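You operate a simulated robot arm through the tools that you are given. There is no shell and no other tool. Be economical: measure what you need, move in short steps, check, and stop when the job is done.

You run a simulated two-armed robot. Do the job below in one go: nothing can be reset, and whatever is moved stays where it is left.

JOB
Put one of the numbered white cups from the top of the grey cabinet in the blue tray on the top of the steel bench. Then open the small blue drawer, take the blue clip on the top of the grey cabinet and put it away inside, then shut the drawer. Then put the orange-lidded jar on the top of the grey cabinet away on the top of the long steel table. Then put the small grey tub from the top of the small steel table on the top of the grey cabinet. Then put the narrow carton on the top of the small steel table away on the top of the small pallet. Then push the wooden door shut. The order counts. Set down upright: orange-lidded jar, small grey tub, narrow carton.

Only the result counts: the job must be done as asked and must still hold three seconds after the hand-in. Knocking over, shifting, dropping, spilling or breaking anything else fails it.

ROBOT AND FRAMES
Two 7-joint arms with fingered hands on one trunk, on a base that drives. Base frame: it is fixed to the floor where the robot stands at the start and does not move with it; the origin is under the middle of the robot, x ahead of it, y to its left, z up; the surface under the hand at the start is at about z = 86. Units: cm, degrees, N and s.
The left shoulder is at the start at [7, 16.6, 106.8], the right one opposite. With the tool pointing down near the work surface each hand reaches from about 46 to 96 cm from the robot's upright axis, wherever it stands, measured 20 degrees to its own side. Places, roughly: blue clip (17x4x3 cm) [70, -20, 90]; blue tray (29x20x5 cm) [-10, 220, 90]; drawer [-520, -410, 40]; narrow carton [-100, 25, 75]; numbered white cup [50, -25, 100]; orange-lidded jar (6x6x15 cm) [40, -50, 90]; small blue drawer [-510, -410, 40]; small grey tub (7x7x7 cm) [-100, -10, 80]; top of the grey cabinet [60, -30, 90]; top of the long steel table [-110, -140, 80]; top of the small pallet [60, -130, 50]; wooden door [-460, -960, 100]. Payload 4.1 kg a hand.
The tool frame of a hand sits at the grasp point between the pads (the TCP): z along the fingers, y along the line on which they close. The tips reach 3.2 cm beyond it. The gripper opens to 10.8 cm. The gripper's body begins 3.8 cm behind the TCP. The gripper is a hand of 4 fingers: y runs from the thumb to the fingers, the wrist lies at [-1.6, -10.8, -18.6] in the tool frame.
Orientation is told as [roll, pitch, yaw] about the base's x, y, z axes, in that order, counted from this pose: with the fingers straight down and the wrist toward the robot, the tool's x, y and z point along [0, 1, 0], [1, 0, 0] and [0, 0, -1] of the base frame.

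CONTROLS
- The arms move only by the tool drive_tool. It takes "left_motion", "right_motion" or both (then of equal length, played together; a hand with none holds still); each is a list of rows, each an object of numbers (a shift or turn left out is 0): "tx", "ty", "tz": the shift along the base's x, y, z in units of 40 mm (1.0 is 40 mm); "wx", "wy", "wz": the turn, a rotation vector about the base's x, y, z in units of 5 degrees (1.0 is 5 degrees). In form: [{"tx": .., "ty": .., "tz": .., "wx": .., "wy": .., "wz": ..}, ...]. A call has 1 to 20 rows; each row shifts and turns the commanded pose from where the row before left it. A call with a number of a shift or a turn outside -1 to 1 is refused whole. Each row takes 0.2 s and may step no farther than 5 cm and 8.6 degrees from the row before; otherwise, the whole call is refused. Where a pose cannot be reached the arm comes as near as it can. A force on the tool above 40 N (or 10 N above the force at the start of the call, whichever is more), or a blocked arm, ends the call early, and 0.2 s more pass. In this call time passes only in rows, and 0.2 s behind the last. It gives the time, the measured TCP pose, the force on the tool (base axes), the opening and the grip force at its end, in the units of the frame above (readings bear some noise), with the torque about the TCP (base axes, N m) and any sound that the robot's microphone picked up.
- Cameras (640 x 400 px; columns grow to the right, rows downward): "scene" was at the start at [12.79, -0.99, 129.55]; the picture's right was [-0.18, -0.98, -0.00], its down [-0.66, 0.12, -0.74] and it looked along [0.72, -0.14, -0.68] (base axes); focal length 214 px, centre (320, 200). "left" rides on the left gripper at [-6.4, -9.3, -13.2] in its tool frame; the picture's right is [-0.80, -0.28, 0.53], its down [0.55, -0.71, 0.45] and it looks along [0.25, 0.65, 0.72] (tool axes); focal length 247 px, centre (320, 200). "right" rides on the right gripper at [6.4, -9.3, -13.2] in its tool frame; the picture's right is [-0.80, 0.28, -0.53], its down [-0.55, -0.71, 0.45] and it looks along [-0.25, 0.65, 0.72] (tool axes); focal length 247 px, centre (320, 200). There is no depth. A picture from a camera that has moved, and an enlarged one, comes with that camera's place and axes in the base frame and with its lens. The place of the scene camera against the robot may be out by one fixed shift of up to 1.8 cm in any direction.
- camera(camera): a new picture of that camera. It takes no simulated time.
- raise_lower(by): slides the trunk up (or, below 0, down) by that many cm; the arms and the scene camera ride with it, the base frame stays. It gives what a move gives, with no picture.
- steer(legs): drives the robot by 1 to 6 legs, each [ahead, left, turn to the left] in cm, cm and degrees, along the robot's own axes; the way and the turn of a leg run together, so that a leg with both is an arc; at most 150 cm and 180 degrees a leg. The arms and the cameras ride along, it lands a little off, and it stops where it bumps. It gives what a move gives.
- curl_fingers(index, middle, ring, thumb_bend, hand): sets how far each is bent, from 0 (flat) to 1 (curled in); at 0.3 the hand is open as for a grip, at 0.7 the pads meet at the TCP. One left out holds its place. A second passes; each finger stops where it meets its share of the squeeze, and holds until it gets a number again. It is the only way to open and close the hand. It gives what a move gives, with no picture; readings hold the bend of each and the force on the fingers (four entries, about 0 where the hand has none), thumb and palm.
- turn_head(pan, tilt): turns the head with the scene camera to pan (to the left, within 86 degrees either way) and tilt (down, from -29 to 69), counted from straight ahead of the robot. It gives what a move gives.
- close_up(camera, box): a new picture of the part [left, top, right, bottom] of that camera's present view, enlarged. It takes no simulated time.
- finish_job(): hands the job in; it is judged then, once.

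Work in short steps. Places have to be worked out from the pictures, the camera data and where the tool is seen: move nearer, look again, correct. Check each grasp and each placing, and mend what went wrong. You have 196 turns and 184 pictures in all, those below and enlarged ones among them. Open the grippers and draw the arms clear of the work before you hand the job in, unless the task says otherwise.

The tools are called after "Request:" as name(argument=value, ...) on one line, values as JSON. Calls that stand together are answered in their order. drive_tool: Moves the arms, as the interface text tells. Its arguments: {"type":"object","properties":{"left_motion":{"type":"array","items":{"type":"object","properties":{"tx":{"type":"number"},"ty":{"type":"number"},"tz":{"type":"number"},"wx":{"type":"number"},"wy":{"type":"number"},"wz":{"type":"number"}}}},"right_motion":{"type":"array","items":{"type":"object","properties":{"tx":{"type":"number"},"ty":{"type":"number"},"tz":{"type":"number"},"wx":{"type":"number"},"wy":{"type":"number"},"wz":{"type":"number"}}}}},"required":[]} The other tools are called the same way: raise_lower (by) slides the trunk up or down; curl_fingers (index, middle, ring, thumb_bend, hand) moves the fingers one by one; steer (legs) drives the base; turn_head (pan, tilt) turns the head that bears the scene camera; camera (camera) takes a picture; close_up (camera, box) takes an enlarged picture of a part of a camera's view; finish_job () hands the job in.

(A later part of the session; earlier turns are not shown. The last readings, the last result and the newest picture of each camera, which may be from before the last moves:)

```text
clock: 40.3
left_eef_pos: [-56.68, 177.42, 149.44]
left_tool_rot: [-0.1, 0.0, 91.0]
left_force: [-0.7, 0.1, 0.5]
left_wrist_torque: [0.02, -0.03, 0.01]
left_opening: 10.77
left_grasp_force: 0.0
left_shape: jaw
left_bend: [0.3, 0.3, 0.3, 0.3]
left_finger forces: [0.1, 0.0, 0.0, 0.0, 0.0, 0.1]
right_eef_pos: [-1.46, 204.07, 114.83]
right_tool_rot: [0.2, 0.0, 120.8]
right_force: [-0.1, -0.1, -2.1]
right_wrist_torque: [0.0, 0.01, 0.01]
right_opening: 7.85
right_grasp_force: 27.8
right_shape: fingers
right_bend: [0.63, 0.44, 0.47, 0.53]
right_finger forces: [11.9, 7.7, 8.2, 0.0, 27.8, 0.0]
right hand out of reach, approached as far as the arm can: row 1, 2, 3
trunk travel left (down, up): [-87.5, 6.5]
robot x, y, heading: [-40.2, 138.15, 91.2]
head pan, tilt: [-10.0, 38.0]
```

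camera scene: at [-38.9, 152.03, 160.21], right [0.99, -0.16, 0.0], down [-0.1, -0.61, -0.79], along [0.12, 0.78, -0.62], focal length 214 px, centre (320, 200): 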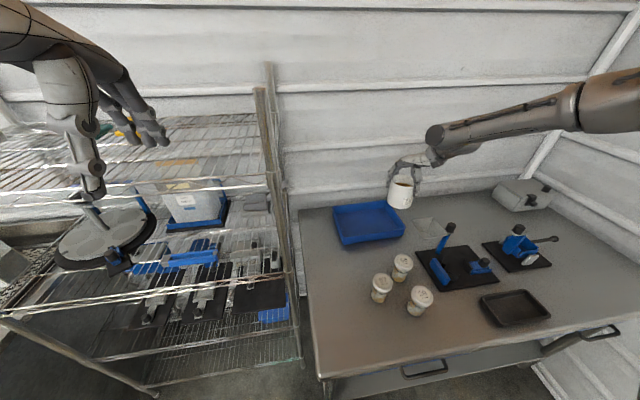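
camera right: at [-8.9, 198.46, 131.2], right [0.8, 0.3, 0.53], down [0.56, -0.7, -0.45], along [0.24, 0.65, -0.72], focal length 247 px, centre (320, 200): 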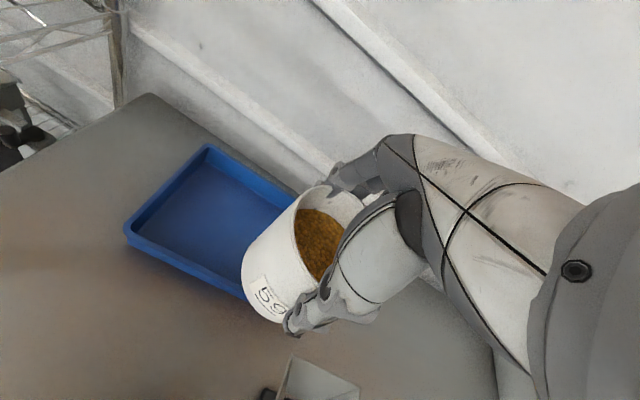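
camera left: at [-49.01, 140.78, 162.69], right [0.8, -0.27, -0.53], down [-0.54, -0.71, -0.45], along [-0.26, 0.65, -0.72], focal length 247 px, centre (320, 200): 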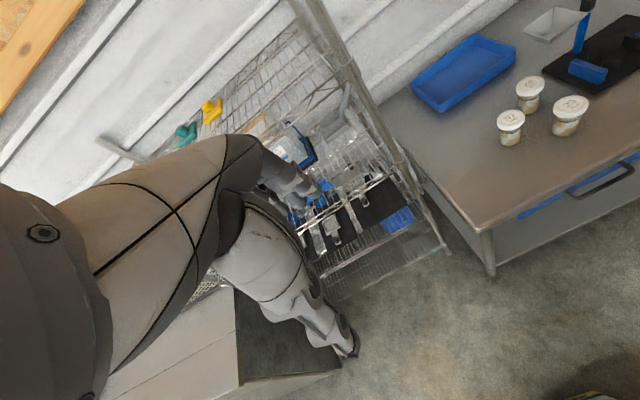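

Lowering pulls the reach in, so this posture is the limit. I'll bring the hand leftward toward bearing -20° and undo the yaw to see whether reach improves, since the tray's left half is fine too.

Request:
drive_tool(right_motion=[{"tx": -0.6, "wz": -1}, {"tx": -0.6, "wz": -1}, {"tx": -0.6, "wz": -1}, {"tx": -0.6, "wz": -1}, {"tx": -0.6, "wz": -1, "ty": 0.5}, {"wz": -1, "ty": 0.5}, {"ty": 0.5}])

Request:
turn_head(pan=-50, tilt=30)

Request:
camera(camera="scene")

```text
clock: 41.9
left_eef_pos: [-56.68, 177.41, 149.49]
left_tool_rot: [-0.1, 0.0, 91.0]
left_force: [-0.7, 0.7, -0.2]
left_wrist_torque: [-0.03, 0.02, 0.03]
left_opening: 10.75
left_grasp_force: 0.0
left_shape: jaw
left_bend: [0.3, 0.3, 0.3, 0.3]
left_finger forces: [0.0, 0.0, 0.0, 0.0, 0.1, 0.0]
right_eef_pos: [-7.7, 206.03, 118.67]
right_tool_rot: [0.3, -0.1, 90.9]
right_force: [0.9, -0.5, -2.8]
right_wrist_torque: [0.01, 0.02, 0.05]
right_opening: 7.86
right_grasp_force: 28.0
right_shape: fingers
right_bend: [0.63, 0.44, 0.47, 0.54]
right_finger forces: [11.8, 7.8, 8.2, 0.1, 27.4, 0.0]
right hand out of reach, approached as far as the arm can: row 1, 2, 3, 4, 5, 6, 7
trunk travel left (down, up): [-87.5, 6.5]
robot x, y, heading: [-39.92, 137.84, 90.9]
head pan, tilt: [-10.0, 38.0]
```

```text
clock: 43.0
left_eef_pos: [-56.65, 177.37, 149.54]
left_tool_rot: [0.0, 0.0, 91.1]
left_force: [-0.3, -0.4, -0.4]
left_wrist_torque: [0.01, 0.01, 0.01]
left_opening: 10.77
left_grasp_force: 0.0
left_shape: jaw
left_bend: [0.3, 0.3, 0.3, 0.3]
left_finger forces: [0.1, 0.0, 0.0, 0.0, 0.0, 0.1]
right_eef_pos: [-7.72, 205.93, 118.6]
right_tool_rot: [0.3, -0.1, 91.0]
right_force: [0.8, 0.3, -2.0]
right_wrist_torque: [0.0, 0.02, -0.02]
right_opening: 7.83
right_grasp_force: 27.3
right_shape: fingers
right_bend: [0.63, 0.44, 0.47, 0.54]
right_finger forces: [11.7, 7.8, 8.2, 0.1, 27.5, 0.0]
trunk travel left (down, up): [-87.5, 6.5]
robot x, y, heading: [-39.72, 137.68, 90.9]
head pan, tilt: [-50.0, 30.0]
```

```text
156 pictures are left
camera scene: at [-33.44, 149.46, 161.45], right [0.66, -0.75, 0.0], down [-0.38, -0.33, -0.87], along [0.65, 0.57, -0.5], focal length 214 px, centre (320, 200)
```

scene: 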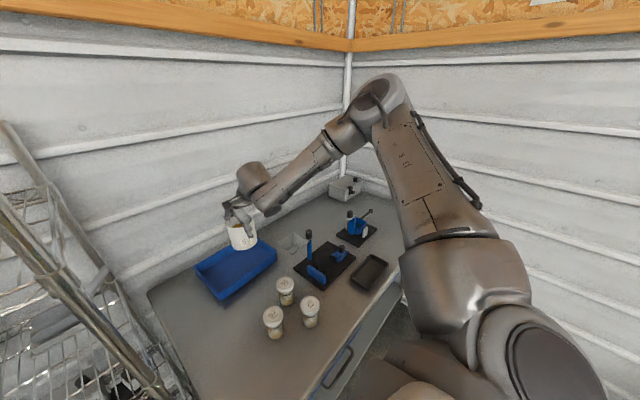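

The view shows the elbow out to the right and high, so leftward targets are what limit it. I'll retract the cup to the right, turn the base left 28° in place so the tray sits farther on the arm's own side, then reach again.

Request:
drive_tool(right_motion=[{"tx": 0.65, "ty": -0.83}, {"tx": 0.65, "ty": -0.83}, {"tx": 0.65, "ty": -0.83}, {"tx": 0.65, "ty": -0.83}, {"tx": 0.65, "ty": -0.83}, {"tx": 0.65, "ty": -0.83}])

Request:
steer(legs=[[0, 0, 28]])

Request:
camera(camera="scene")

```text
clock: 44.4
left_eef_pos: [-56.22, 177.2, 149.6]
left_tool_rot: [0.2, -0.1, 91.1]
left_force: [-0.2, -0.5, -0.1]
left_wrist_torque: [-0.01, 0.04, -0.01]
left_opening: 10.77
left_grasp_force: 0.1
left_shape: jaw
left_bend: [0.3, 0.3, 0.3, 0.3]
left_finger forces: [0.0, 0.0, 0.0, 0.0, 0.0, 0.0]
right_eef_pos: [8.2, 185.44, 118.39]
right_tool_rot: [0.3, -0.1, 91.0]
right_force: [0.1, 0.7, -3.6]
right_wrist_torque: [0.06, 0.04, 0.01]
right_opening: 7.75
right_grasp_force: 27.2
right_shape: fingers
right_bend: [0.63, 0.44, 0.48, 0.54]
right_finger forces: [11.4, 7.7, 8.2, 0.0, 26.9, 0.0]
trunk travel left (down, up): [-87.5, 6.5]
robot x, y, heading: [-39.73, 137.67, 91.1]
head pan, tilt: [-50.0, 30.0]
```

```text
clock: 46.2
left_eef_pos: [-72.98, 165.11, 149.44]
left_tool_rot: [0.1, 0.0, 118.8]
left_force: [0.7, 0.2, -0.8]
left_wrist_torque: [-0.01, 0.01, 0.0]
left_opening: 10.76
left_grasp_force: 0.1
left_shape: jaw
left_bend: [0.3, 0.3, 0.3, 0.3]
left_finger forces: [0.0, 0.0, 0.0, 0.1, 0.1, 0.1]
right_eef_pos: [-19.87, 202.62, 118.46]
right_tool_rot: [0.3, -0.1, 118.8]
right_force: [0.2, 0.1, -2.5]
right_wrist_torque: [-0.01, 0.01, -0.01]
right_opening: 7.76
right_grasp_force: 26.6
right_shape: fingers
right_bend: [0.63, 0.44, 0.48, 0.54]
right_finger forces: [11.1, 7.6, 8.0, 0.0, 26.2, 0.0]
trunk travel left (down, up): [-87.5, 6.5]
robot x, y, heading: [-39.74, 138.19, 118.9]
head pan, tilt: [-50.0, 30.0]
```

```text
155 pictures are left
camera scene: at [-39.24, 151.32, 161.45], right [0.93, -0.36, 0.0], down [-0.18, -0.47, -0.87], along [0.31, 0.81, -0.5], focal length 214 px, centre (320, 200)
```

scene: 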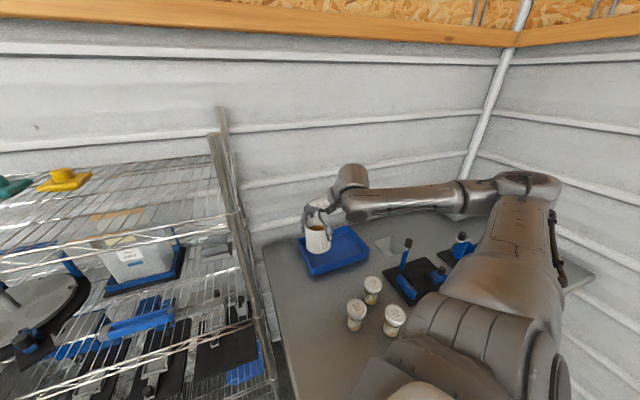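

Now I'll reach from [-20, 203] to over the tray at about [-7, 217].

Request:
drive_tool(right_motion=[{"tx": 0.6, "ty": 0.5}, {"tx": 0.6, "ty": 0.5}, {"tx": 0.6, "ty": 0.6}, {"tx": 0.5, "ty": 0.6}, {"tx": 0.5, "ty": 0.7}, {"tx": 0.4, "ty": 0.7}])

Request:
camera(camera="right")

```text
clock: 47.6
left_eef_pos: [-73.08, 165.2, 149.47]
left_tool_rot: [0.2, 0.0, 118.8]
left_force: [-0.5, 0.6, 0.0]
left_wrist_torque: [-0.05, 0.0, -0.01]
left_opening: 10.8
left_grasp_force: 0.2
left_shape: jaw
left_bend: [0.3, 0.3, 0.3, 0.3]
left_finger forces: [0.0, 0.0, 0.0, 0.0, 0.1, 0.0]
right_eef_pos: [-7.21, 217.03, 118.37]
right_tool_rot: [0.2, 0.0, 118.8]
right_force: [0.1, 0.2, -3.0]
right_wrist_torque: [-0.03, 0.02, -0.03]
right_opening: 7.75
right_grasp_force: 26.5
right_shape: fingers
right_bend: [0.63, 0.44, 0.48, 0.54]
right_finger forces: [11.0, 7.6, 8.0, 0.0, 25.9, 0.1]
trunk travel left (down, up): [-87.5, 6.5]
robot x, y, heading: [-39.88, 138.0, 118.9]
head pan, tilt: [-50.0, 30.0]
```

```text
154 pictures are left
camera right: at [-8.37, 205.93, 131.63], right [0.57, 0.63, 0.53], down [0.82, -0.36, -0.45], along [-0.1, 0.69, -0.72], focal length 247 px, centre (320, 200)
```

right: 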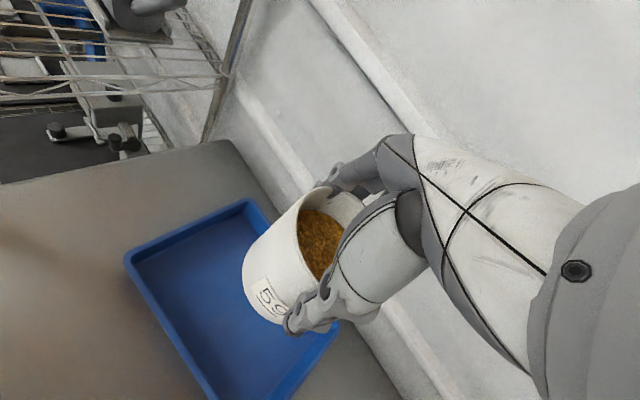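

The hand reaches with no limit, and the cup hangs over the tray (x -20…9, y 209…229.5). Lowering to near the tray floor.

Request:
drive_tool(right_motion=[{"tz": -0.9, "tx": 0.05, "ty": 0.1}, {"tz": -0.9, "tx": 0.05, "ty": 0.1}, {"tz": -0.9, "tx": 0.05, "ty": 0.1}, {"tz": -0.9}, {"tz": -0.8}, {"tz": -0.6}])

Request:
close_up(camera="scene", box=[260, 160, 440, 300])

Request:
camera(camera="right")

```text
clock: 49.0
left_eef_pos: [-73.03, 165.12, 149.45]
left_tool_rot: [-0.1, 0.0, 118.8]
left_force: [-0.2, -0.7, 0.0]
left_wrist_torque: [0.01, -0.03, 0.0]
left_opening: 10.78
left_grasp_force: 0.0
left_shape: jaw
left_bend: [0.3, 0.3, 0.3, 0.3]
left_finger forces: [0.1, 0.1, 0.0, 0.1, 0.0, 0.0]
right_eef_pos: [-6.75, 218.02, 98.43]
right_tool_rot: [0.2, -0.1, 118.8]
right_force: [-0.6, -0.8, -2.5]
right_wrist_torque: [0.01, 0.03, 0.0]
right_opening: 7.73
right_grasp_force: 25.7
right_shape: fingers
right_bend: [0.64, 0.44, 0.48, 0.54]
right_finger forces: [10.9, 7.6, 8.1, 0.0, 25.7, 0.1]
trunk travel left (down, up): [-87.5, 6.5]
robot x, y, heading: [-39.83, 137.62, 118.9]
head pan, tilt: [-50.0, 30.0]
```

```text
2.86 times, centred on (350, 230) of scene
camera zoom: at [-39.32, 151.36, 161.45], right [0.93, -0.36, 0.0], down [-0.18, -0.47, -0.87], along [0.31, 0.81, -0.5], focal length 613 px, centre (234, 114)
```

zoom: 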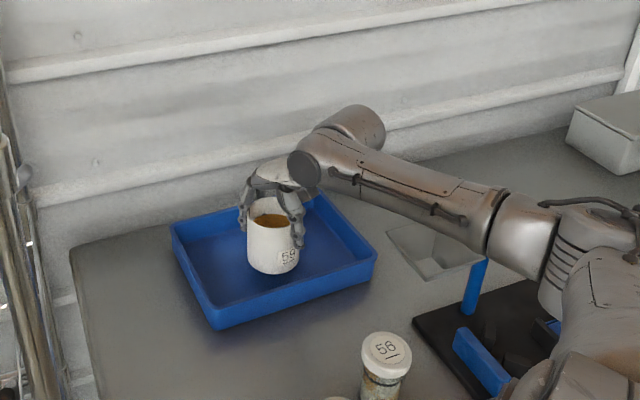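

```text
152 pictures are left
camera right: at [-7.72, 206.92, 111.56], right [0.56, 0.63, 0.53], down [0.82, -0.35, -0.45], along [-0.1, 0.69, -0.72], focal length 247 px, centre (320, 200)
```

right: 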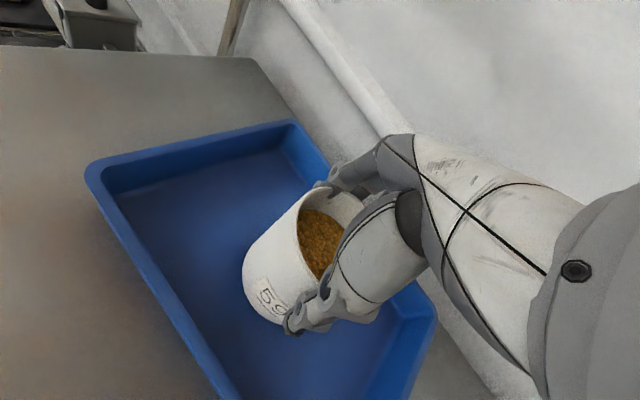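

The cup is centred in the tray and about 3 cm above its floor. I'll lower in small steps until contact.

Request:
drive_tool(right_motion=[{"tz": -0.2}, {"tz": -0.2}, {"tz": -0.15}, {"tz": -0.1}])

```text
clock: 50.0
left_eef_pos: [-73.26, 164.51, 149.55]
left_tool_rot: [-0.1, -0.2, 118.9]
left_force: [0.3, -0.1, 0.0]
left_wrist_torque: [0.01, 0.01, 0.02]
left_opening: 10.75
left_grasp_force: 0.0
left_shape: jaw
left_bend: [0.3, 0.3, 0.3, 0.3]
left_finger forces: [0.0, 0.0, 0.0, 0.0, 0.0, 0.0]
right_eef_pos: [-6.57, 217.95, 96.68]
right_tool_rot: [-0.1, -0.6, 118.7]
right_force: [3.0, -1.0, 26.1]
right_wrist_torque: [1.07, 0.22, -0.06]
right_opening: 7.72
right_grasp_force: 29.1
right_shape: fingers
right_bend: [0.64, 0.44, 0.47, 0.54]
right_finger forces: [9.9, 9.0, 9.6, 0.0, 29.6, 0.0]
trunk travel left (down, up): [-87.5, 6.5]
robot x, y, heading: [-39.66, 137.81, 118.8]
head pan, tilt: [-50.0, 30.0]
```

Contact: 26 N, with the cup resting on the tray floor. I'll open the hand.

Request:
drive_tool(right_motion=[{"tz": 0.08}])

Request:
curl_fingers(hand="right", index=0.3, middle=0.3, ring=0.3, thumb_bend=0.3)

Request:
camera(camera="right")

```text
clock: 50.4
left_eef_pos: [-73.25, 164.54, 149.57]
left_tool_rot: [-0.1, 0.0, 118.9]
left_force: [0.0, 0.0, 0.3]
left_wrist_torque: [-0.01, 0.02, 0.01]
left_opening: 10.78
left_grasp_force: 0.1
left_shape: jaw
left_bend: [0.3, 0.3, 0.3, 0.3]
left_finger forces: [0.1, 0.0, 0.0, 0.1, 0.0, 0.1]
right_eef_pos: [-6.66, 217.9, 96.56]
right_tool_rot: [0.0, -0.3, 118.8]
right_force: [1.9, 3.3, 23.6]
right_wrist_torque: [1.26, 0.27, -0.11]
right_opening: 7.69
right_grasp_force: 29.8
right_shape: fingers
right_bend: [0.64, 0.43, 0.47, 0.55]
right_finger forces: [11.2, 9.5, 10.1, 0.0, 28.1, 0.0]
trunk travel left (down, up): [-87.5, 6.5]
robot x, y, heading: [-39.79, 137.65, 118.9]
head pan, tilt: [-50.0, 30.0]
```

```text
clock: 51.4
left_eef_pos: [-73.2, 165.09, 149.43]
left_tool_rot: [0.0, 0.1, 118.8]
left_force: [-0.2, 0.1, 0.5]
left_wrist_torque: [-0.04, 0.0, 0.02]
left_opening: 10.78
left_grasp_force: 0.1
left_shape: jaw
left_bend: [0.3, 0.3, 0.3, 0.3]
left_finger forces: [0.1, 0.0, 0.1, 0.0, 0.1, 0.0]
right_eef_pos: [-6.6, 218.05, 96.12]
right_tool_rot: [0.2, 0.0, 118.8]
right_force: [0.0, -0.8, 0.3]
right_wrist_torque: [-0.01, -0.01, 0.02]
right_opening: 10.9
right_grasp_force: 0.5
right_shape: fingers
right_bend: [0.3, 0.3, 0.3, 0.3]
right_finger forces: [0.0, 0.0, 0.1, 0.1, 1.0, 0.0]
trunk travel left (down, up): [-87.5, 6.5]
robot x, y, heading: [-39.76, 137.89, 119.1]
head pan, tilt: [-50.0, 30.0]
```

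```text
151 pictures are left
camera right: at [-7.66, 206.96, 109.28], right [0.57, 0.63, 0.53], down [0.82, -0.36, -0.45], along [-0.1, 0.69, -0.72], focal length 247 px, centre (320, 200)
```

right: 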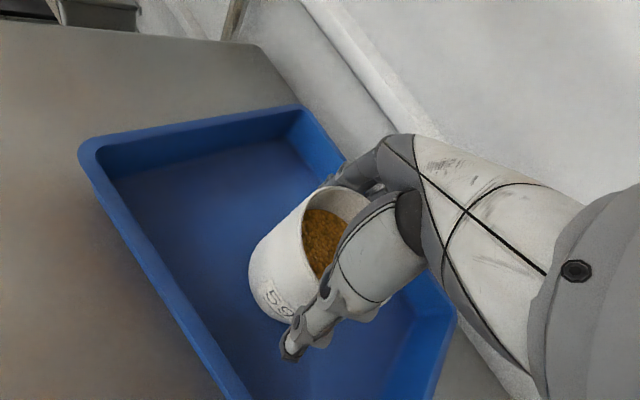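

Released and standing, but the thumb lightly touches. I'll open a little wider, lift out and look.

Request:
curl_fingers(hand="right", index=0.2, middle=0.2, ring=0.2, thumb_bend=0.2)

Request:
drive_tool(right_motion=[{"tz": 0.4}, {"tz": 0.7}, {"tz": 0.9}, {"tz": 0.9}, {"tz": 0.9}, {"tz": 0.9}])

Request:
close_up(camera="scene", box=[260, 160, 440, 300])

```text
clock: 52.4
left_eef_pos: [-73.05, 164.88, 149.44]
left_tool_rot: [0.0, 0.0, 118.9]
left_force: [-0.6, 0.7, 0.7]
left_wrist_torque: [0.03, 0.02, -0.02]
left_opening: 10.76
left_grasp_force: 0.1
left_shape: jaw
left_bend: [0.3, 0.3, 0.3, 0.3]
left_finger forces: [0.0, 0.0, 0.1, 0.1, 0.0, 0.0]
right_eef_pos: [-6.51, 218.1, 96.24]
right_tool_rot: [0.3, -0.1, 118.7]
right_force: [0.0, 0.1, 0.1]
right_wrist_torque: [-0.01, 0.0, 0.01]
right_opening: 13.3
right_grasp_force: 0.0
right_shape: fingers
right_bend: [0.2, 0.2, 0.2, 0.2]
right_finger forces: [0.0, 0.0, 0.0, 0.1, 0.1, 0.0]
trunk travel left (down, up): [-87.5, 6.5]
robot x, y, heading: [-39.97, 137.54, 118.8]
head pan, tilt: [-50.0, 30.0]
```

```text
clock: 53.8
left_eef_pos: [-73.23, 164.83, 149.53]
left_tool_rot: [0.0, 0.0, 118.9]
left_force: [-0.2, -0.3, 0.5]
left_wrist_torque: [0.02, -0.03, 0.03]
left_opening: 10.77
left_grasp_force: 0.1
left_shape: jaw
left_bend: [0.3, 0.3, 0.3, 0.3]
left_finger forces: [0.0, 0.1, 0.0, 0.0, 0.0, 0.0]
right_eef_pos: [-6.53, 217.97, 115.1]
right_tool_rot: [0.2, 0.0, 118.8]
right_force: [0.3, 0.5, 0.1]
right_wrist_torque: [-0.02, -0.01, -0.01]
right_opening: 13.31
right_grasp_force: 0.1
right_shape: fingers
right_bend: [0.2, 0.2, 0.2, 0.2]
right_finger forces: [0.0, 0.1, 0.1, 0.0, 0.0, 0.0]
trunk travel left (down, up): [-87.5, 6.5]
robot x, y, heading: [-39.97, 137.67, 118.8]
head pan, tilt: [-50.0, 30.0]
```

```text
2.86 times, centred on (350, 230) of scene
camera zoom: at [-39.41, 151.2, 161.45], right [0.93, -0.36, 0.0], down [-0.18, -0.47, -0.87], along [0.31, 0.81, -0.5], focal length 613 px, centre (234, 114)
```

zoom: 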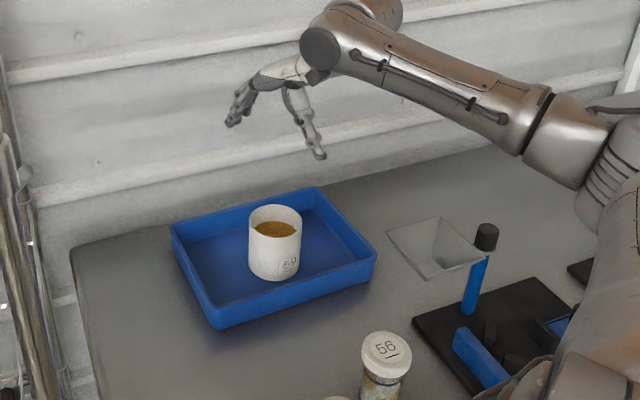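

Cup 59 stands in the tray, so part one is done. I'll back away from the bench, turn to face -x and survey the way to the drawer.

Request:
steer(legs=[[-55, 0, 0], [0, 0, 61]])

Request:
turn_head(pan=25, tilt=20)

Request:
camera(camera="scene")

Request:
turn_head(pan=-20, tilt=20)

Request:
camera(camera="scene")

```text
clock: 59.6
left_eef_pos: [-53.47, 74.13, 149.48]
left_tool_rot: [0.0, -0.1, 179.2]
left_force: [-0.3, 0.0, 0.1]
left_wrist_torque: [0.02, 0.01, 0.01]
left_opening: 10.76
left_grasp_force: 0.1
left_shape: jaw
left_bend: [0.3, 0.3, 0.3, 0.3]
left_finger forces: [0.0, 0.0, 0.1, 0.0, 0.0, 0.0]
right_eef_pos: [-66.43, 158.24, 115.09]
right_tool_rot: [0.3, -0.1, 179.1]
right_force: [-0.5, -0.2, -0.3]
right_wrist_torque: [0.0, 0.03, -0.01]
right_opening: 13.28
right_grasp_force: 0.0
right_shape: fingers
right_bend: [0.2, 0.2, 0.2, 0.2]
right_finger forces: [0.0, 0.0, 0.0, 0.0, 0.0, 0.1]
trunk travel left (down, up): [-87.5, 6.5]
robot x, y, heading: [-13.22, 89.8, 179.3]
head pan, tilt: [-50.0, 30.0]
```

```text
clock: 61.1
left_eef_pos: [-53.53, 74.03, 149.42]
left_tool_rot: [0.0, 0.0, 179.2]
left_force: [0.4, -0.5, 0.3]
left_wrist_torque: [0.0, 0.0, -0.01]
left_opening: 10.79
left_grasp_force: 0.1
left_shape: jaw
left_bend: [0.3, 0.3, 0.3, 0.3]
left_finger forces: [0.1, 0.0, 0.0, 0.0, 0.1, 0.1]
right_eef_pos: [-66.62, 158.33, 115.14]
right_tool_rot: [0.2, -0.1, 178.9]
right_force: [0.6, 0.3, -0.1]
right_wrist_torque: [0.0, 0.0, -0.02]
right_opening: 13.3
right_grasp_force: 0.0
right_shape: fingers
right_bend: [0.2, 0.2, 0.2, 0.2]
right_finger forces: [0.0, 0.0, 0.0, 0.1, 0.0, 0.1]
trunk travel left (down, up): [-87.5, 6.5]
robot x, y, heading: [-13.44, 89.51, 179.1]
head pan, tilt: [25.0, 20.0]
```

```text
149 pictures are left
camera scene: at [-27.35, 86.41, 163.06], right [-0.41, 0.91, 0.0], down [0.31, 0.14, -0.94], along [-0.86, -0.38, -0.34], focal length 214 px, centre (320, 200)
```

scene: 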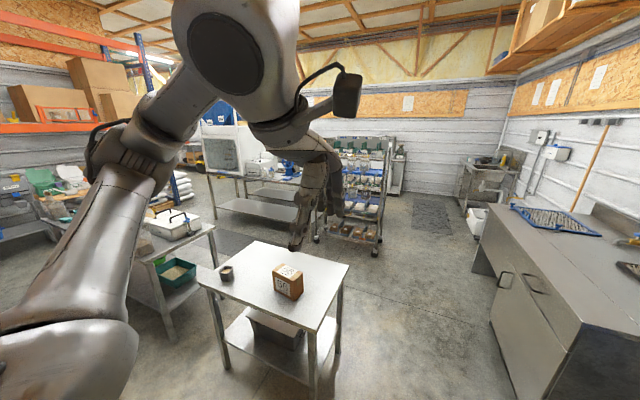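

```text
clock: 62.2
left_eef_pos: [-53.38, 74.04, 149.35]
left_tool_rot: [-0.1, -0.1, 179.1]
left_force: [-0.5, -0.3, 0.1]
left_wrist_torque: [0.01, 0.04, 0.03]
left_opening: 10.76
left_grasp_force: 0.1
left_shape: jaw
left_bend: [0.3, 0.3, 0.3, 0.3]
left_finger forces: [0.0, 0.0, 0.1, 0.1, 0.0, 0.0]
right_eef_pos: [-66.43, 158.26, 115.15]
right_tool_rot: [0.1, -0.1, 179.0]
right_force: [0.7, -0.7, -0.6]
right_wrist_torque: [0.02, -0.03, 0.02]
right_opening: 13.28
right_grasp_force: 0.0
right_shape: fingers
right_bend: [0.2, 0.2, 0.2, 0.2]
right_finger forces: [0.1, 0.1, 0.0, 0.0, 0.0, 0.1]
trunk travel left (down, up): [-87.5, 6.5]
robot x, y, heading: [-13.48, 89.91, 179.1]
head pan, tilt: [-20.0, 20.0]
```

```text
148 pictures are left
camera scene: at [-27.55, 93.52, 163.06], right [0.36, 0.93, 0.0], down [0.32, -0.12, -0.94], along [-0.88, 0.33, -0.34], focal length 214 px, centre (320, 200)
```

scene: 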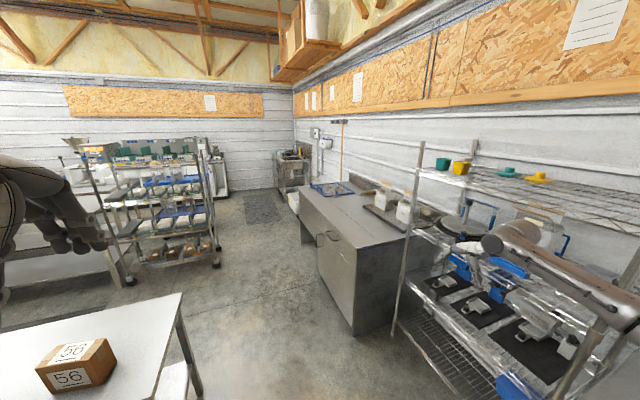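

The small table spans x -145…-95, y -27…55, and a castered bin rack stands near [-285, 10]. I'll tuck in the right arm and drive along the corridor at y≈113 to x≈-315, then look toward -y.

Request:
drive_tool(right_motion=[{"tx": 0.33, "ty": -0.93}, {"tx": 0.33, "ty": -0.93}, {"tx": 0.33, "ty": -0.93}, {"tx": 0.33, "ty": -0.93}, {"tx": 0.33, "ty": -0.93}, {"tx": 0.33, "ty": -0.93}])

Request:
steer(legs=[[145, -22, 1], [75, 0, 0]])

Request:
turn_head(pan=40, tilt=20)

Request:
camera(camera="scene")

Request:
turn_head(pan=0, tilt=20)

Request:
camera(camera="scene")

```text
clock: 63.6
left_eef_pos: [-53.47, 74.0, 149.39]
left_tool_rot: [0.0, 0.0, 179.1]
left_force: [-0.1, -0.7, -0.8]
left_wrist_torque: [0.06, 0.02, 0.02]
left_opening: 10.77
left_grasp_force: 0.1
left_shape: jaw
left_bend: [0.3, 0.3, 0.3, 0.3]
left_finger forces: [0.0, 0.1, 0.0, 0.1, 0.0, 0.0]
right_eef_pos: [-58.6, 135.61, 115.01]
right_tool_rot: [0.1, -0.1, 179.0]
right_force: [-0.1, -0.6, 0.2]
right_wrist_torque: [0.01, 0.0, -0.03]
right_opening: 13.29
right_grasp_force: 0.1
right_shape: fingers
right_bend: [0.2, 0.2, 0.2, 0.2]
right_finger forces: [0.0, 0.1, 0.0, 0.1, 0.0, 0.0]
trunk travel left (down, up): [-87.5, 6.5]
robot x, y, heading: [-13.61, 89.64, 179.1]
head pan, tilt: [-20.0, 20.0]
```

```text
clock: 74.6
left_eef_pos: [-273.21, 93.56, 149.49]
left_tool_rot: [0.0, 0.0, -179.2]
left_force: [-0.3, -0.1, -0.9]
left_wrist_torque: [0.01, 0.02, 0.01]
left_opening: 10.76
left_grasp_force: 0.0
left_shape: jaw
left_bend: [0.3, 0.3, 0.3, 0.3]
left_finger forces: [0.0, 0.0, 0.0, 0.0, 0.0, 0.0]
right_eef_pos: [-280.04, 155.08, 114.94]
right_tool_rot: [0.2, -0.1, -179.4]
right_force: [-0.2, 0.1, 1.1]
right_wrist_torque: [0.0, -0.01, -0.01]
right_opening: 13.29
right_grasp_force: 0.1
right_shape: fingers
right_bend: [0.2, 0.2, 0.2, 0.2]
right_finger forces: [0.2, 0.0, 0.0, 0.1, 0.0, 0.1]
trunk travel left (down, up): [-87.5, 6.5]
robot x, y, heading: [-233.5, 110.53, -179.4]
head pan, tilt: [-20.0, 20.0]
```

```text
clock: 75.9
left_eef_pos: [-273.22, 93.66, 149.51]
left_tool_rot: [0.0, 0.0, -179.4]
left_force: [-0.1, -0.7, 0.1]
left_wrist_torque: [-0.03, 0.01, 0.01]
left_opening: 10.77
left_grasp_force: 0.1
left_shape: jaw
left_bend: [0.3, 0.3, 0.3, 0.3]
left_finger forces: [0.0, 0.0, 0.0, 0.0, 0.0, 0.1]
right_eef_pos: [-280.17, 154.98, 114.92]
right_tool_rot: [0.3, -0.1, -179.3]
right_force: [0.3, 0.3, 1.0]
right_wrist_torque: [0.02, 0.02, 0.0]
right_opening: 13.3
right_grasp_force: 0.0
right_shape: fingers
right_bend: [0.2, 0.2, 0.2, 0.2]
right_finger forces: [0.1, 0.1, 0.0, 0.0, 0.0, 0.1]
trunk travel left (down, up): [-87.5, 6.5]
robot x, y, heading: [-233.64, 109.96, -179.0]
head pan, tilt: [40.0, 20.0]
```

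```text
147 pictures are left
camera scene: at [-246.16, 104.61, 163.06], right [-0.65, 0.76, 0.0], down [0.26, 0.22, -0.94], along [-0.71, -0.61, -0.34], focal length 214 px, centre (320, 200)
```

scene: 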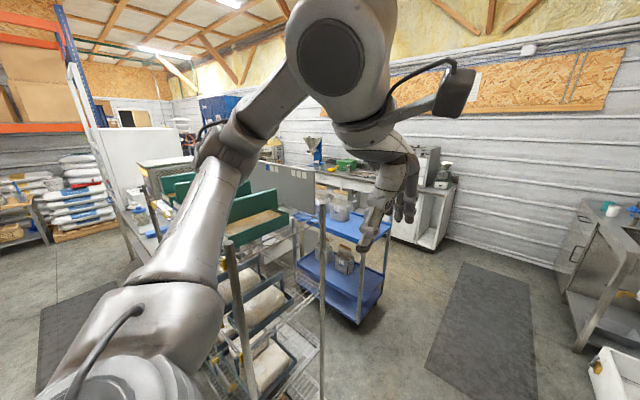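

```text
clock: 76.9
left_eef_pos: [-273.34, 93.55, 149.46]
left_tool_rot: [0.0, 0.0, -179.3]
left_force: [0.2, 0.2, -0.3]
left_wrist_torque: [-0.01, 0.02, -0.01]
left_opening: 10.76
left_grasp_force: 0.0
left_shape: jaw
left_bend: [0.3, 0.3, 0.3, 0.3]
left_finger forces: [0.1, 0.1, 0.0, 0.0, 0.0, 0.0]
right_eef_pos: [-280.22, 155.1, 114.87]
right_tool_rot: [0.2, -0.1, -179.4]
right_force: [-0.9, 0.6, 0.1]
right_wrist_torque: [0.01, 0.0, -0.01]
right_opening: 13.29
right_grasp_force: 0.2
right_shape: fingers
right_bend: [0.2, 0.2, 0.2, 0.2]
right_finger forces: [0.0, 0.0, 0.0, 0.1, 0.1, 0.0]
trunk travel left (down, up): [-87.5, 6.5]
robot x, y, heading: [-233.18, 110.24, -179.2]
head pan, tilt: [0.0, 20.0]
```

```text
146 pictures are left
camera scene: at [-248.38, 110.55, 163.06], right [-0.01, 1.0, 0.0], down [0.34, 0.0, -0.94], along [-0.94, -0.01, -0.34], focal length 214 px, centre (320, 200)
```

scene: 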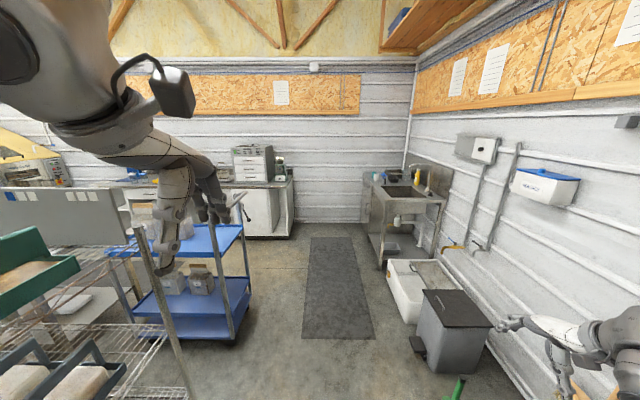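

A clear aisle runs along y≈110 to x≈-470, and another runs toward -y between the carts (x>-430) and the wall cabinets (x<-543). I'll drive to x≈-472, turn left and look down the aisle.

Request:
steer(legs=[[150, 0, 0], [88, 0, 0], [0, 0, 89]])

Request:
camera(camera="scene")

Request:
turn_head(pan=-40, tilt=20)

Request:
camera(camera="scene")

```text
clock: 92.3
left_eef_pos: [-454.54, 63.33, 149.31]
left_tool_rot: [0.0, 0.0, -89.5]
left_force: [0.1, -1.1, -0.2]
left_wrist_torque: [0.01, -0.02, -0.02]
left_opening: 10.77
left_grasp_force: 0.0
left_shape: jaw
left_bend: [0.3, 0.3, 0.3, 0.3]
left_finger forces: [0.0, 0.0, 0.0, 0.1, 0.0, 0.0]
right_eef_pos: [-516.0, 56.69, 114.94]
right_tool_rot: [0.2, 0.1, -89.7]
right_force: [-0.2, 0.6, -0.2]
right_wrist_torque: [-0.01, -0.01, 0.0]
right_opening: 13.3
right_grasp_force: 0.1
right_shape: fingers
right_bend: [0.2, 0.2, 0.2, 0.2]
right_finger forces: [0.0, 0.1, 0.0, 0.1, 0.1, 0.1]
trunk travel left (down, up): [-87.5, 6.5]
robot x, y, heading: [-471.0, 103.41, -89.5]
head pan, tilt: [0.0, 20.0]
```

```text
145 pictures are left
camera scene: at [-471.25, 89.32, 163.06], right [-1.0, -0.01, 0.0], down [0.0, 0.34, -0.94], along [0.01, -0.94, -0.34], focal length 214 px, centre (320, 200)
```

scene: 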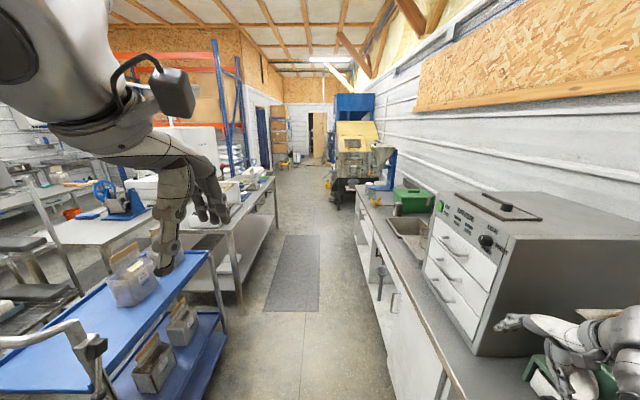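

```text
clock: 93.4
left_eef_pos: [-454.37, 63.34, 149.52]
left_tool_rot: [0.1, 0.1, -89.6]
left_force: [-0.2, -0.3, 0.1]
left_wrist_torque: [0.01, 0.0, 0.02]
left_opening: 10.77
left_grasp_force: 0.0
left_shape: jaw
left_bend: [0.3, 0.3, 0.3, 0.3]
left_finger forces: [0.0, 0.1, 0.0, 0.0, 0.0, 0.0]
right_eef_pos: [-515.89, 56.92, 114.99]
right_tool_rot: [0.2, -0.2, -89.7]
right_force: [-0.3, -0.6, -0.7]
right_wrist_torque: [0.01, 0.02, 0.02]
right_opening: 13.28
right_grasp_force: 0.0
right_shape: fingers
right_bend: [0.2, 0.2, 0.2, 0.2]
right_finger forces: [0.0, 0.1, 0.0, 0.1, 0.0, 0.1]
trunk travel left (down, up): [-87.5, 6.5]
robot x, y, heading: [-471.19, 102.96, -89.5]
head pan, tilt: [-40.0, 20.0]
```

```text
144 pictures are left
camera scene: at [-477.22, 91.44, 163.06], right [-0.77, 0.64, 0.0], down [0.22, 0.26, -0.94], along [-0.6, -0.73, -0.34], focal length 214 px, centre (320, 200)
```

scene: 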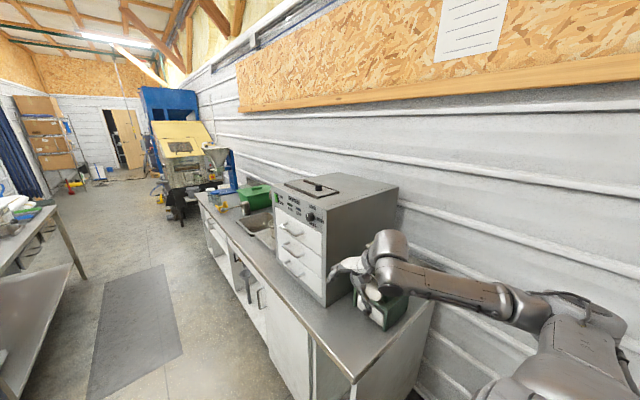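

The right hand is close to the oven on the wall counter. I'll strafe left to the middle of the aisle (x≈-456) and drive toward the yellow/blue machine near the drawer's place.

Request:
steer(legs=[[0, 15, 0], [150, 0, 0], [150, 0, 0], [30, 0, 0]])

Request:
turn_head(pan=-20, tilt=30)

Request:
camera(camera="scene")

```text
clock: 110.5
left_eef_pos: [-444.74, -268.44, 149.56]
left_tool_rot: [0.0, -0.1, -90.6]
left_force: [-0.2, 0.6, -0.1]
left_wrist_torque: [-0.01, -0.04, 0.02]
left_opening: 10.76
left_grasp_force: 0.1
left_shape: jaw
left_bend: [0.3, 0.3, 0.3, 0.3]
left_finger forces: [0.0, 0.0, 0.1, 0.1, 0.1, 0.0]
right_eef_pos: [-506.38, -274.07, 115.08]
right_tool_rot: [0.2, -0.3, -90.7]
right_force: [0.2, 0.9, 0.6]
right_wrist_torque: [-0.02, -0.01, 0.03]
right_opening: 13.31
right_grasp_force: 0.0
right_shape: fingers
right_bend: [0.2, 0.2, 0.2, 0.2]
right_finger forces: [0.1, 0.0, 0.0, 0.1, 0.1, 0.1]
trunk travel left (down, up): [-87.5, 6.5]
robot x, y, heading: [-460.64, -228.62, -90.7]
head pan, tilt: [-40.0, 20.0]
```

```text
clock: 111.4
left_eef_pos: [-444.69, -268.77, 149.45]
left_tool_rot: [0.0, 0.0, -90.5]
left_force: [0.3, -0.2, -0.2]
left_wrist_torque: [0.03, 0.0, -0.03]
left_opening: 10.77
left_grasp_force: 0.1
left_shape: jaw
left_bend: [0.3, 0.3, 0.3, 0.3]
left_finger forces: [0.0, 0.0, 0.0, 0.0, 0.1, 0.1]
right_eef_pos: [-506.38, -274.32, 114.97]
right_tool_rot: [0.2, 0.0, -90.7]
right_force: [0.2, -0.4, 0.2]
right_wrist_torque: [-0.01, 0.01, -0.01]
right_opening: 13.28
right_grasp_force: 0.0
right_shape: fingers
right_bend: [0.2, 0.2, 0.2, 0.2]
right_finger forces: [0.0, 0.0, 0.0, 0.0, 0.1, 0.0]
trunk travel left (down, up): [-87.5, 6.5]
robot x, y, heading: [-460.46, -228.77, -90.7]
head pan, tilt: [-20.0, 30.0]
```

```text
143 pictures are left
camera scene: at [-464.08, -241.76, 161.45], right [-0.94, 0.35, 0.0], down [0.18, 0.47, -0.87], along [-0.3, -0.81, -0.5], focal length 214 px, centre (320, 200)
```

scene: 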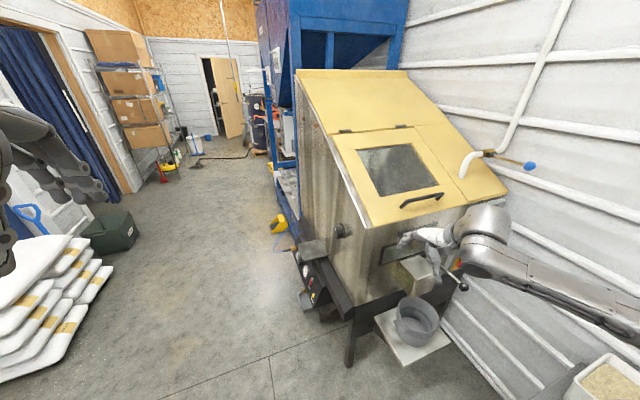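

The machine stands ahead on the right, and the drawer should be on its far side section facing +x. Zooming there.

Request:
close_up(camera="scene", box=[200, 100, 360, 260])

```text
2.50 times, centred on (280, 180) of scene
camera zoom: at [-464.08, -241.76, 161.45], right [-0.94, 0.35, 0.0], down [0.18, 0.47, -0.87], along [-0.3, -0.81, -0.5], focal length 536 px, centre (420, 250)
```

zoom: 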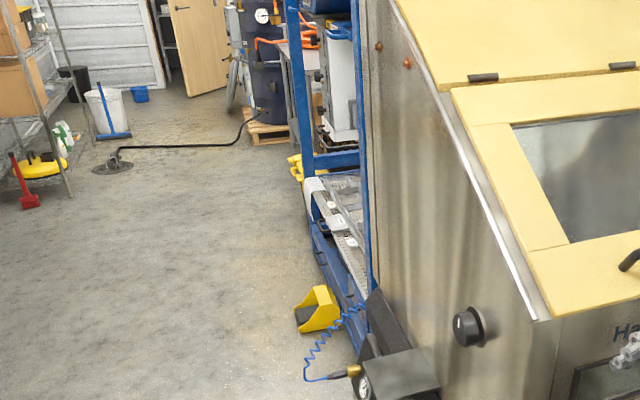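

Driving on to stand beside that section, farther from the machine, then turning to face it.

Request:
steer(legs=[[0, 38, 0], [150, 0, 0], [20, 0, -89]])

Request:
turn_head(pan=0, tilt=45)

Request:
camera(camera="scene")

```text
clock: 113.5
left_eef_pos: [-415.53, -272.62, 149.64]
left_tool_rot: [-0.2, -0.2, -93.8]
left_force: [-0.1, 0.7, 0.5]
left_wrist_torque: [-0.02, 0.0, 0.0]
left_opening: 10.79
left_grasp_force: 0.0
left_shape: jaw
left_bend: [0.3, 0.3, 0.3, 0.3]
left_finger forces: [0.0, 0.0, 0.0, 0.0, 0.1, 0.1]
right_eef_pos: [-477.52, -274.56, 115.35]
right_tool_rot: [0.1, -0.2, -94.1]
right_force: [-0.4, 1.3, 0.7]
right_wrist_torque: [-0.12, -0.03, 0.0]
right_opening: 13.27
right_grasp_force: 0.0
right_shape: fingers
right_bend: [0.2, 0.2, 0.2, 0.2]
right_finger forces: [0.0, 0.0, 0.1, 0.1, 0.0, 0.0]
trunk travel left (down, up): [-87.5, 6.5]
robot x, y, heading: [-429.55, -232.4, -94.1]
head pan, tilt: [-20.0, 30.0]
stopped in leg 1: the robot was blocked; the commanded pose is now the measured one
```

```text
clock: 114.3
left_eef_pos: [-415.68, -272.71, 149.45]
left_tool_rot: [0.0, 0.1, -93.4]
left_force: [0.1, 0.3, -0.4]
left_wrist_torque: [0.02, -0.02, 0.02]
left_opening: 10.76
left_grasp_force: 0.1
left_shape: jaw
left_bend: [0.3, 0.3, 0.3, 0.3]
left_finger forces: [0.0, 0.0, 0.0, 0.0, 0.0, 0.0]
right_eef_pos: [-477.41, -274.98, 115.0]
right_tool_rot: [0.3, -0.1, -93.6]
right_force: [1.1, -0.5, 0.0]
right_wrist_torque: [0.01, 0.01, 0.0]
right_opening: 13.31
right_grasp_force: 0.0
right_shape: fingers
right_bend: [0.2, 0.2, 0.2, 0.2]
right_finger forces: [0.1, 0.1, 0.0, 0.0, 0.0, 0.0]
trunk travel left (down, up): [-87.5, 6.5]
robot x, y, heading: [-429.52, -231.72, -93.6]
head pan, tilt: [0.0, 45.0]
```

```text
141 pictures are left
camera scene: at [-430.55, -244.62, 159.18], right [-1.0, 0.06, 0.0], down [0.04, 0.71, -0.71], along [-0.04, -0.71, -0.71], focal length 214 px, centre (320, 200)
```

scene: 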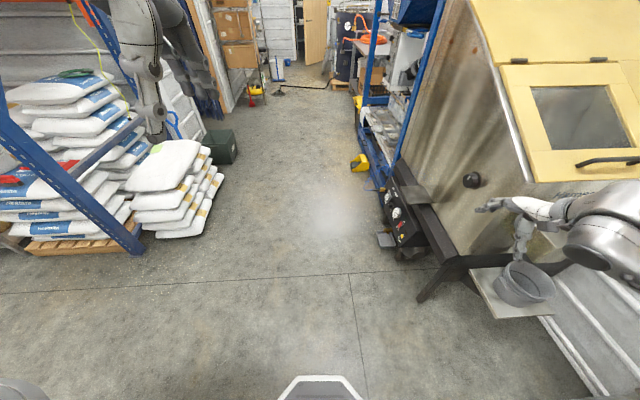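

Something on the left blocked the strafe. Looking left to see what it was.

Request:
turn_head(pan=70, tilt=45)

Request:
camera(camera="scene")

```text
clock: 115.7
left_eef_pos: [-415.79, -272.59, 149.43]
left_tool_rot: [0.0, 0.1, -93.5]
left_force: [0.9, 0.3, 0.3]
left_wrist_torque: [-0.01, -0.01, -0.03]
left_opening: 10.78
left_grasp_force: 0.0
left_shape: jaw
left_bend: [0.3, 0.3, 0.3, 0.3]
left_finger forces: [0.0, 0.0, 0.0, 0.0, 0.0, 0.1]
right_eef_pos: [-477.63, -274.97, 114.97]
right_tool_rot: [0.2, -0.1, -93.6]
right_force: [0.2, 0.1, -1.1]
right_wrist_torque: [-0.01, -0.05, 0.01]
right_opening: 13.3
right_grasp_force: 0.1
right_shape: fingers
right_bend: [0.2, 0.2, 0.2, 0.2]
right_finger forces: [0.0, 0.1, 0.1, 0.0, 0.1, 0.0]
trunk travel left (down, up): [-87.5, 6.5]
robot x, y, heading: [-429.55, -231.74, -94.0]
head pan, tilt: [70.0, 45.0]
```

```text
140 pictures are left
camera scene: at [-422.71, -239.54, 159.2], right [-0.4, -0.92, 0.0], down [-0.65, 0.28, -0.71], along [0.65, -0.28, -0.71], focal length 214 px, centre (320, 200)
```

scene: 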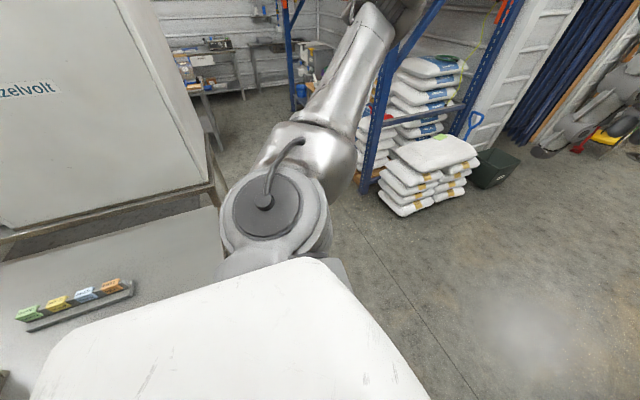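

The base touched the end of the left steel table. I'll pull away right, go past it, then turn to face the blue frame.

Request:
steer(legs=[[0, -6, 0], [50, 0, 4], [95, 15, 0], [0, 0, -90]])

Request:
turn_head(pan=0, tilt=45)

Request:
camera(camera="scene")

```text
clock: 127.7
left_eef_pos: [-458.73, -393.59, 149.42]
left_tool_rot: [0.0, 0.1, -179.0]
left_force: [0.1, -0.7, 0.4]
left_wrist_torque: [0.03, 0.0, -0.01]
left_opening: 10.8
left_grasp_force: 0.0
left_shape: jaw
left_bend: [0.3, 0.3, 0.3, 0.3]
left_finger forces: [0.1, 0.0, 0.0, 0.0, 0.0, 0.0]
right_eef_pos: [-465.99, -332.16, 115.08]
right_tool_rot: [0.2, -0.1, -179.1]
right_force: [-0.1, 0.0, 0.3]
right_wrist_torque: [-0.02, -0.02, -0.02]
right_opening: 13.31
right_grasp_force: 0.1
right_shape: fingers
right_bend: [0.2, 0.2, 0.2, 0.2]
right_finger forces: [0.0, 0.1, 0.1, 0.0, 0.0, 0.0]
trunk travel left (down, up): [-87.5, 6.5]
robot x, y, heading: [-419.16, -376.67, -179.0]
head pan, tilt: [70.0, 45.0]
```

```text
clock: 129.1
left_eef_pos: [-458.78, -393.66, 149.47]
left_tool_rot: [0.0, -0.1, -179.0]
left_force: [0.9, 0.8, -0.5]
left_wrist_torque: [0.01, -0.04, -0.01]
left_opening: 10.79
left_grasp_force: 0.1
left_shape: jaw
left_bend: [0.3, 0.3, 0.3, 0.3]
left_finger forces: [0.0, 0.0, 0.0, 0.1, 0.1, 0.0]
right_eef_pos: [-465.93, -332.2, 114.98]
right_tool_rot: [0.2, -0.1, -179.1]
right_force: [-0.1, -0.4, 0.1]
right_wrist_torque: [-0.02, -0.01, 0.01]
right_opening: 13.27
right_grasp_force: 0.1
right_shape: fingers
right_bend: [0.2, 0.2, 0.2, 0.2]
right_finger forces: [0.0, 0.0, 0.1, 0.0, 0.1, 0.0]
trunk travel left (down, up): [-87.5, 6.5]
robot x, y, heading: [-419.45, -376.99, -179.3]
head pan, tilt: [0.0, 45.0]
```

```text
139 pictures are left
camera scene: at [-432.82, -376.45, 159.19], right [-0.02, 1.0, 0.0], down [0.71, 0.01, -0.71], along [-0.71, -0.01, -0.71], focal length 214 px, centre (320, 200)
```

scene: 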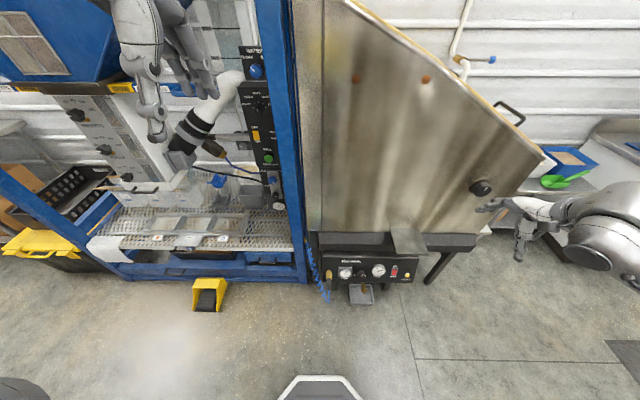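

Zooming on the blue panels below the perforated bench, where the drawer should be.

Request:
close_up(camera="scene", box=[100, 190, 340, 330])

```text
2.67 times, centred on (220, 260) of scene
camera zoom: at [-432.82, -376.45, 159.19], right [-0.02, 1.0, 0.0], down [0.71, 0.01, -0.71], along [-0.71, -0.01, -0.71], focal length 572 px, centre (587, 40)
```

zoom: 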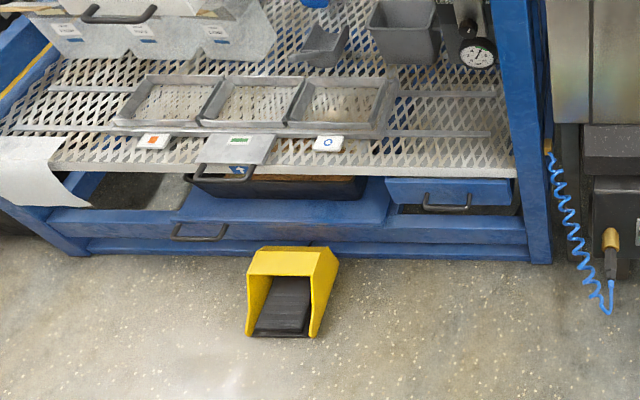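

The small blue drawer is visible under the perforated bench with its black bar handle at about [-497, -409, 41]. I'll lower the trunk 60 cm and look at it more squarely.

Request:
raise_lower(by=-60)

Request:
turn_head(pan=20, tilt=40)

Request:
camera(camera="scene")

Request:
camera(camera="left")

```text
refused: -60 is not a number from -40 to 40
```

```text
clock: 129.9
left_eef_pos: [-458.88, -393.65, 149.48]
left_tool_rot: [0.0, 0.1, -178.9]
left_force: [0.1, 0.2, 0.1]
left_wrist_torque: [-0.03, 0.02, -0.01]
left_opening: 10.78
left_grasp_force: 0.0
left_shape: jaw
left_bend: [0.3, 0.3, 0.3, 0.3]
left_finger forces: [0.0, 0.1, 0.0, 0.0, 0.1, 0.0]
right_eef_pos: [-466.02, -332.18, 114.97]
right_tool_rot: [0.1, -0.1, -179.1]
right_force: [-0.1, 0.0, -0.4]
right_wrist_torque: [0.0, -0.01, -0.01]
right_opening: 13.29
right_grasp_force: 0.1
right_shape: fingers
right_bend: [0.2, 0.2, 0.2, 0.2]
right_finger forces: [0.0, 0.1, 0.1, 0.0, 0.0, 0.1]
trunk travel left (down, up): [-87.5, 6.5]
robot x, y, heading: [-419.36, -376.96, -178.9]
head pan, tilt: [20.0, 40.0]
```

```text
137 pictures are left
camera scene: at [-432.63, -379.35, 159.92], right [-0.36, 0.93, 0.0], down [0.6, 0.23, -0.77], along [-0.72, -0.27, -0.64], focal length 214 px, centre (320, 200)
```

scene: 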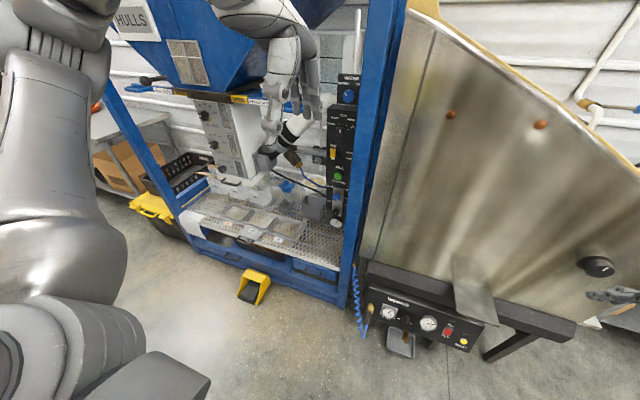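

```text
136 pictures are left
camera left: at [-449.66, -387.01, 162.6], right [0.27, 0.8, -0.53], down [0.72, -0.54, -0.45], along [-0.65, -0.26, -0.72], focal length 247 px, centre (320, 200)
```

left: 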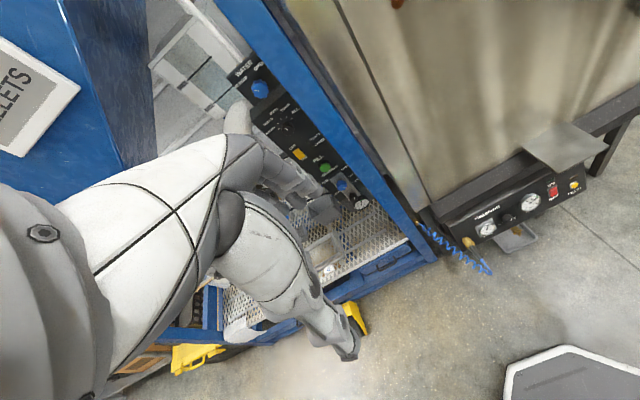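

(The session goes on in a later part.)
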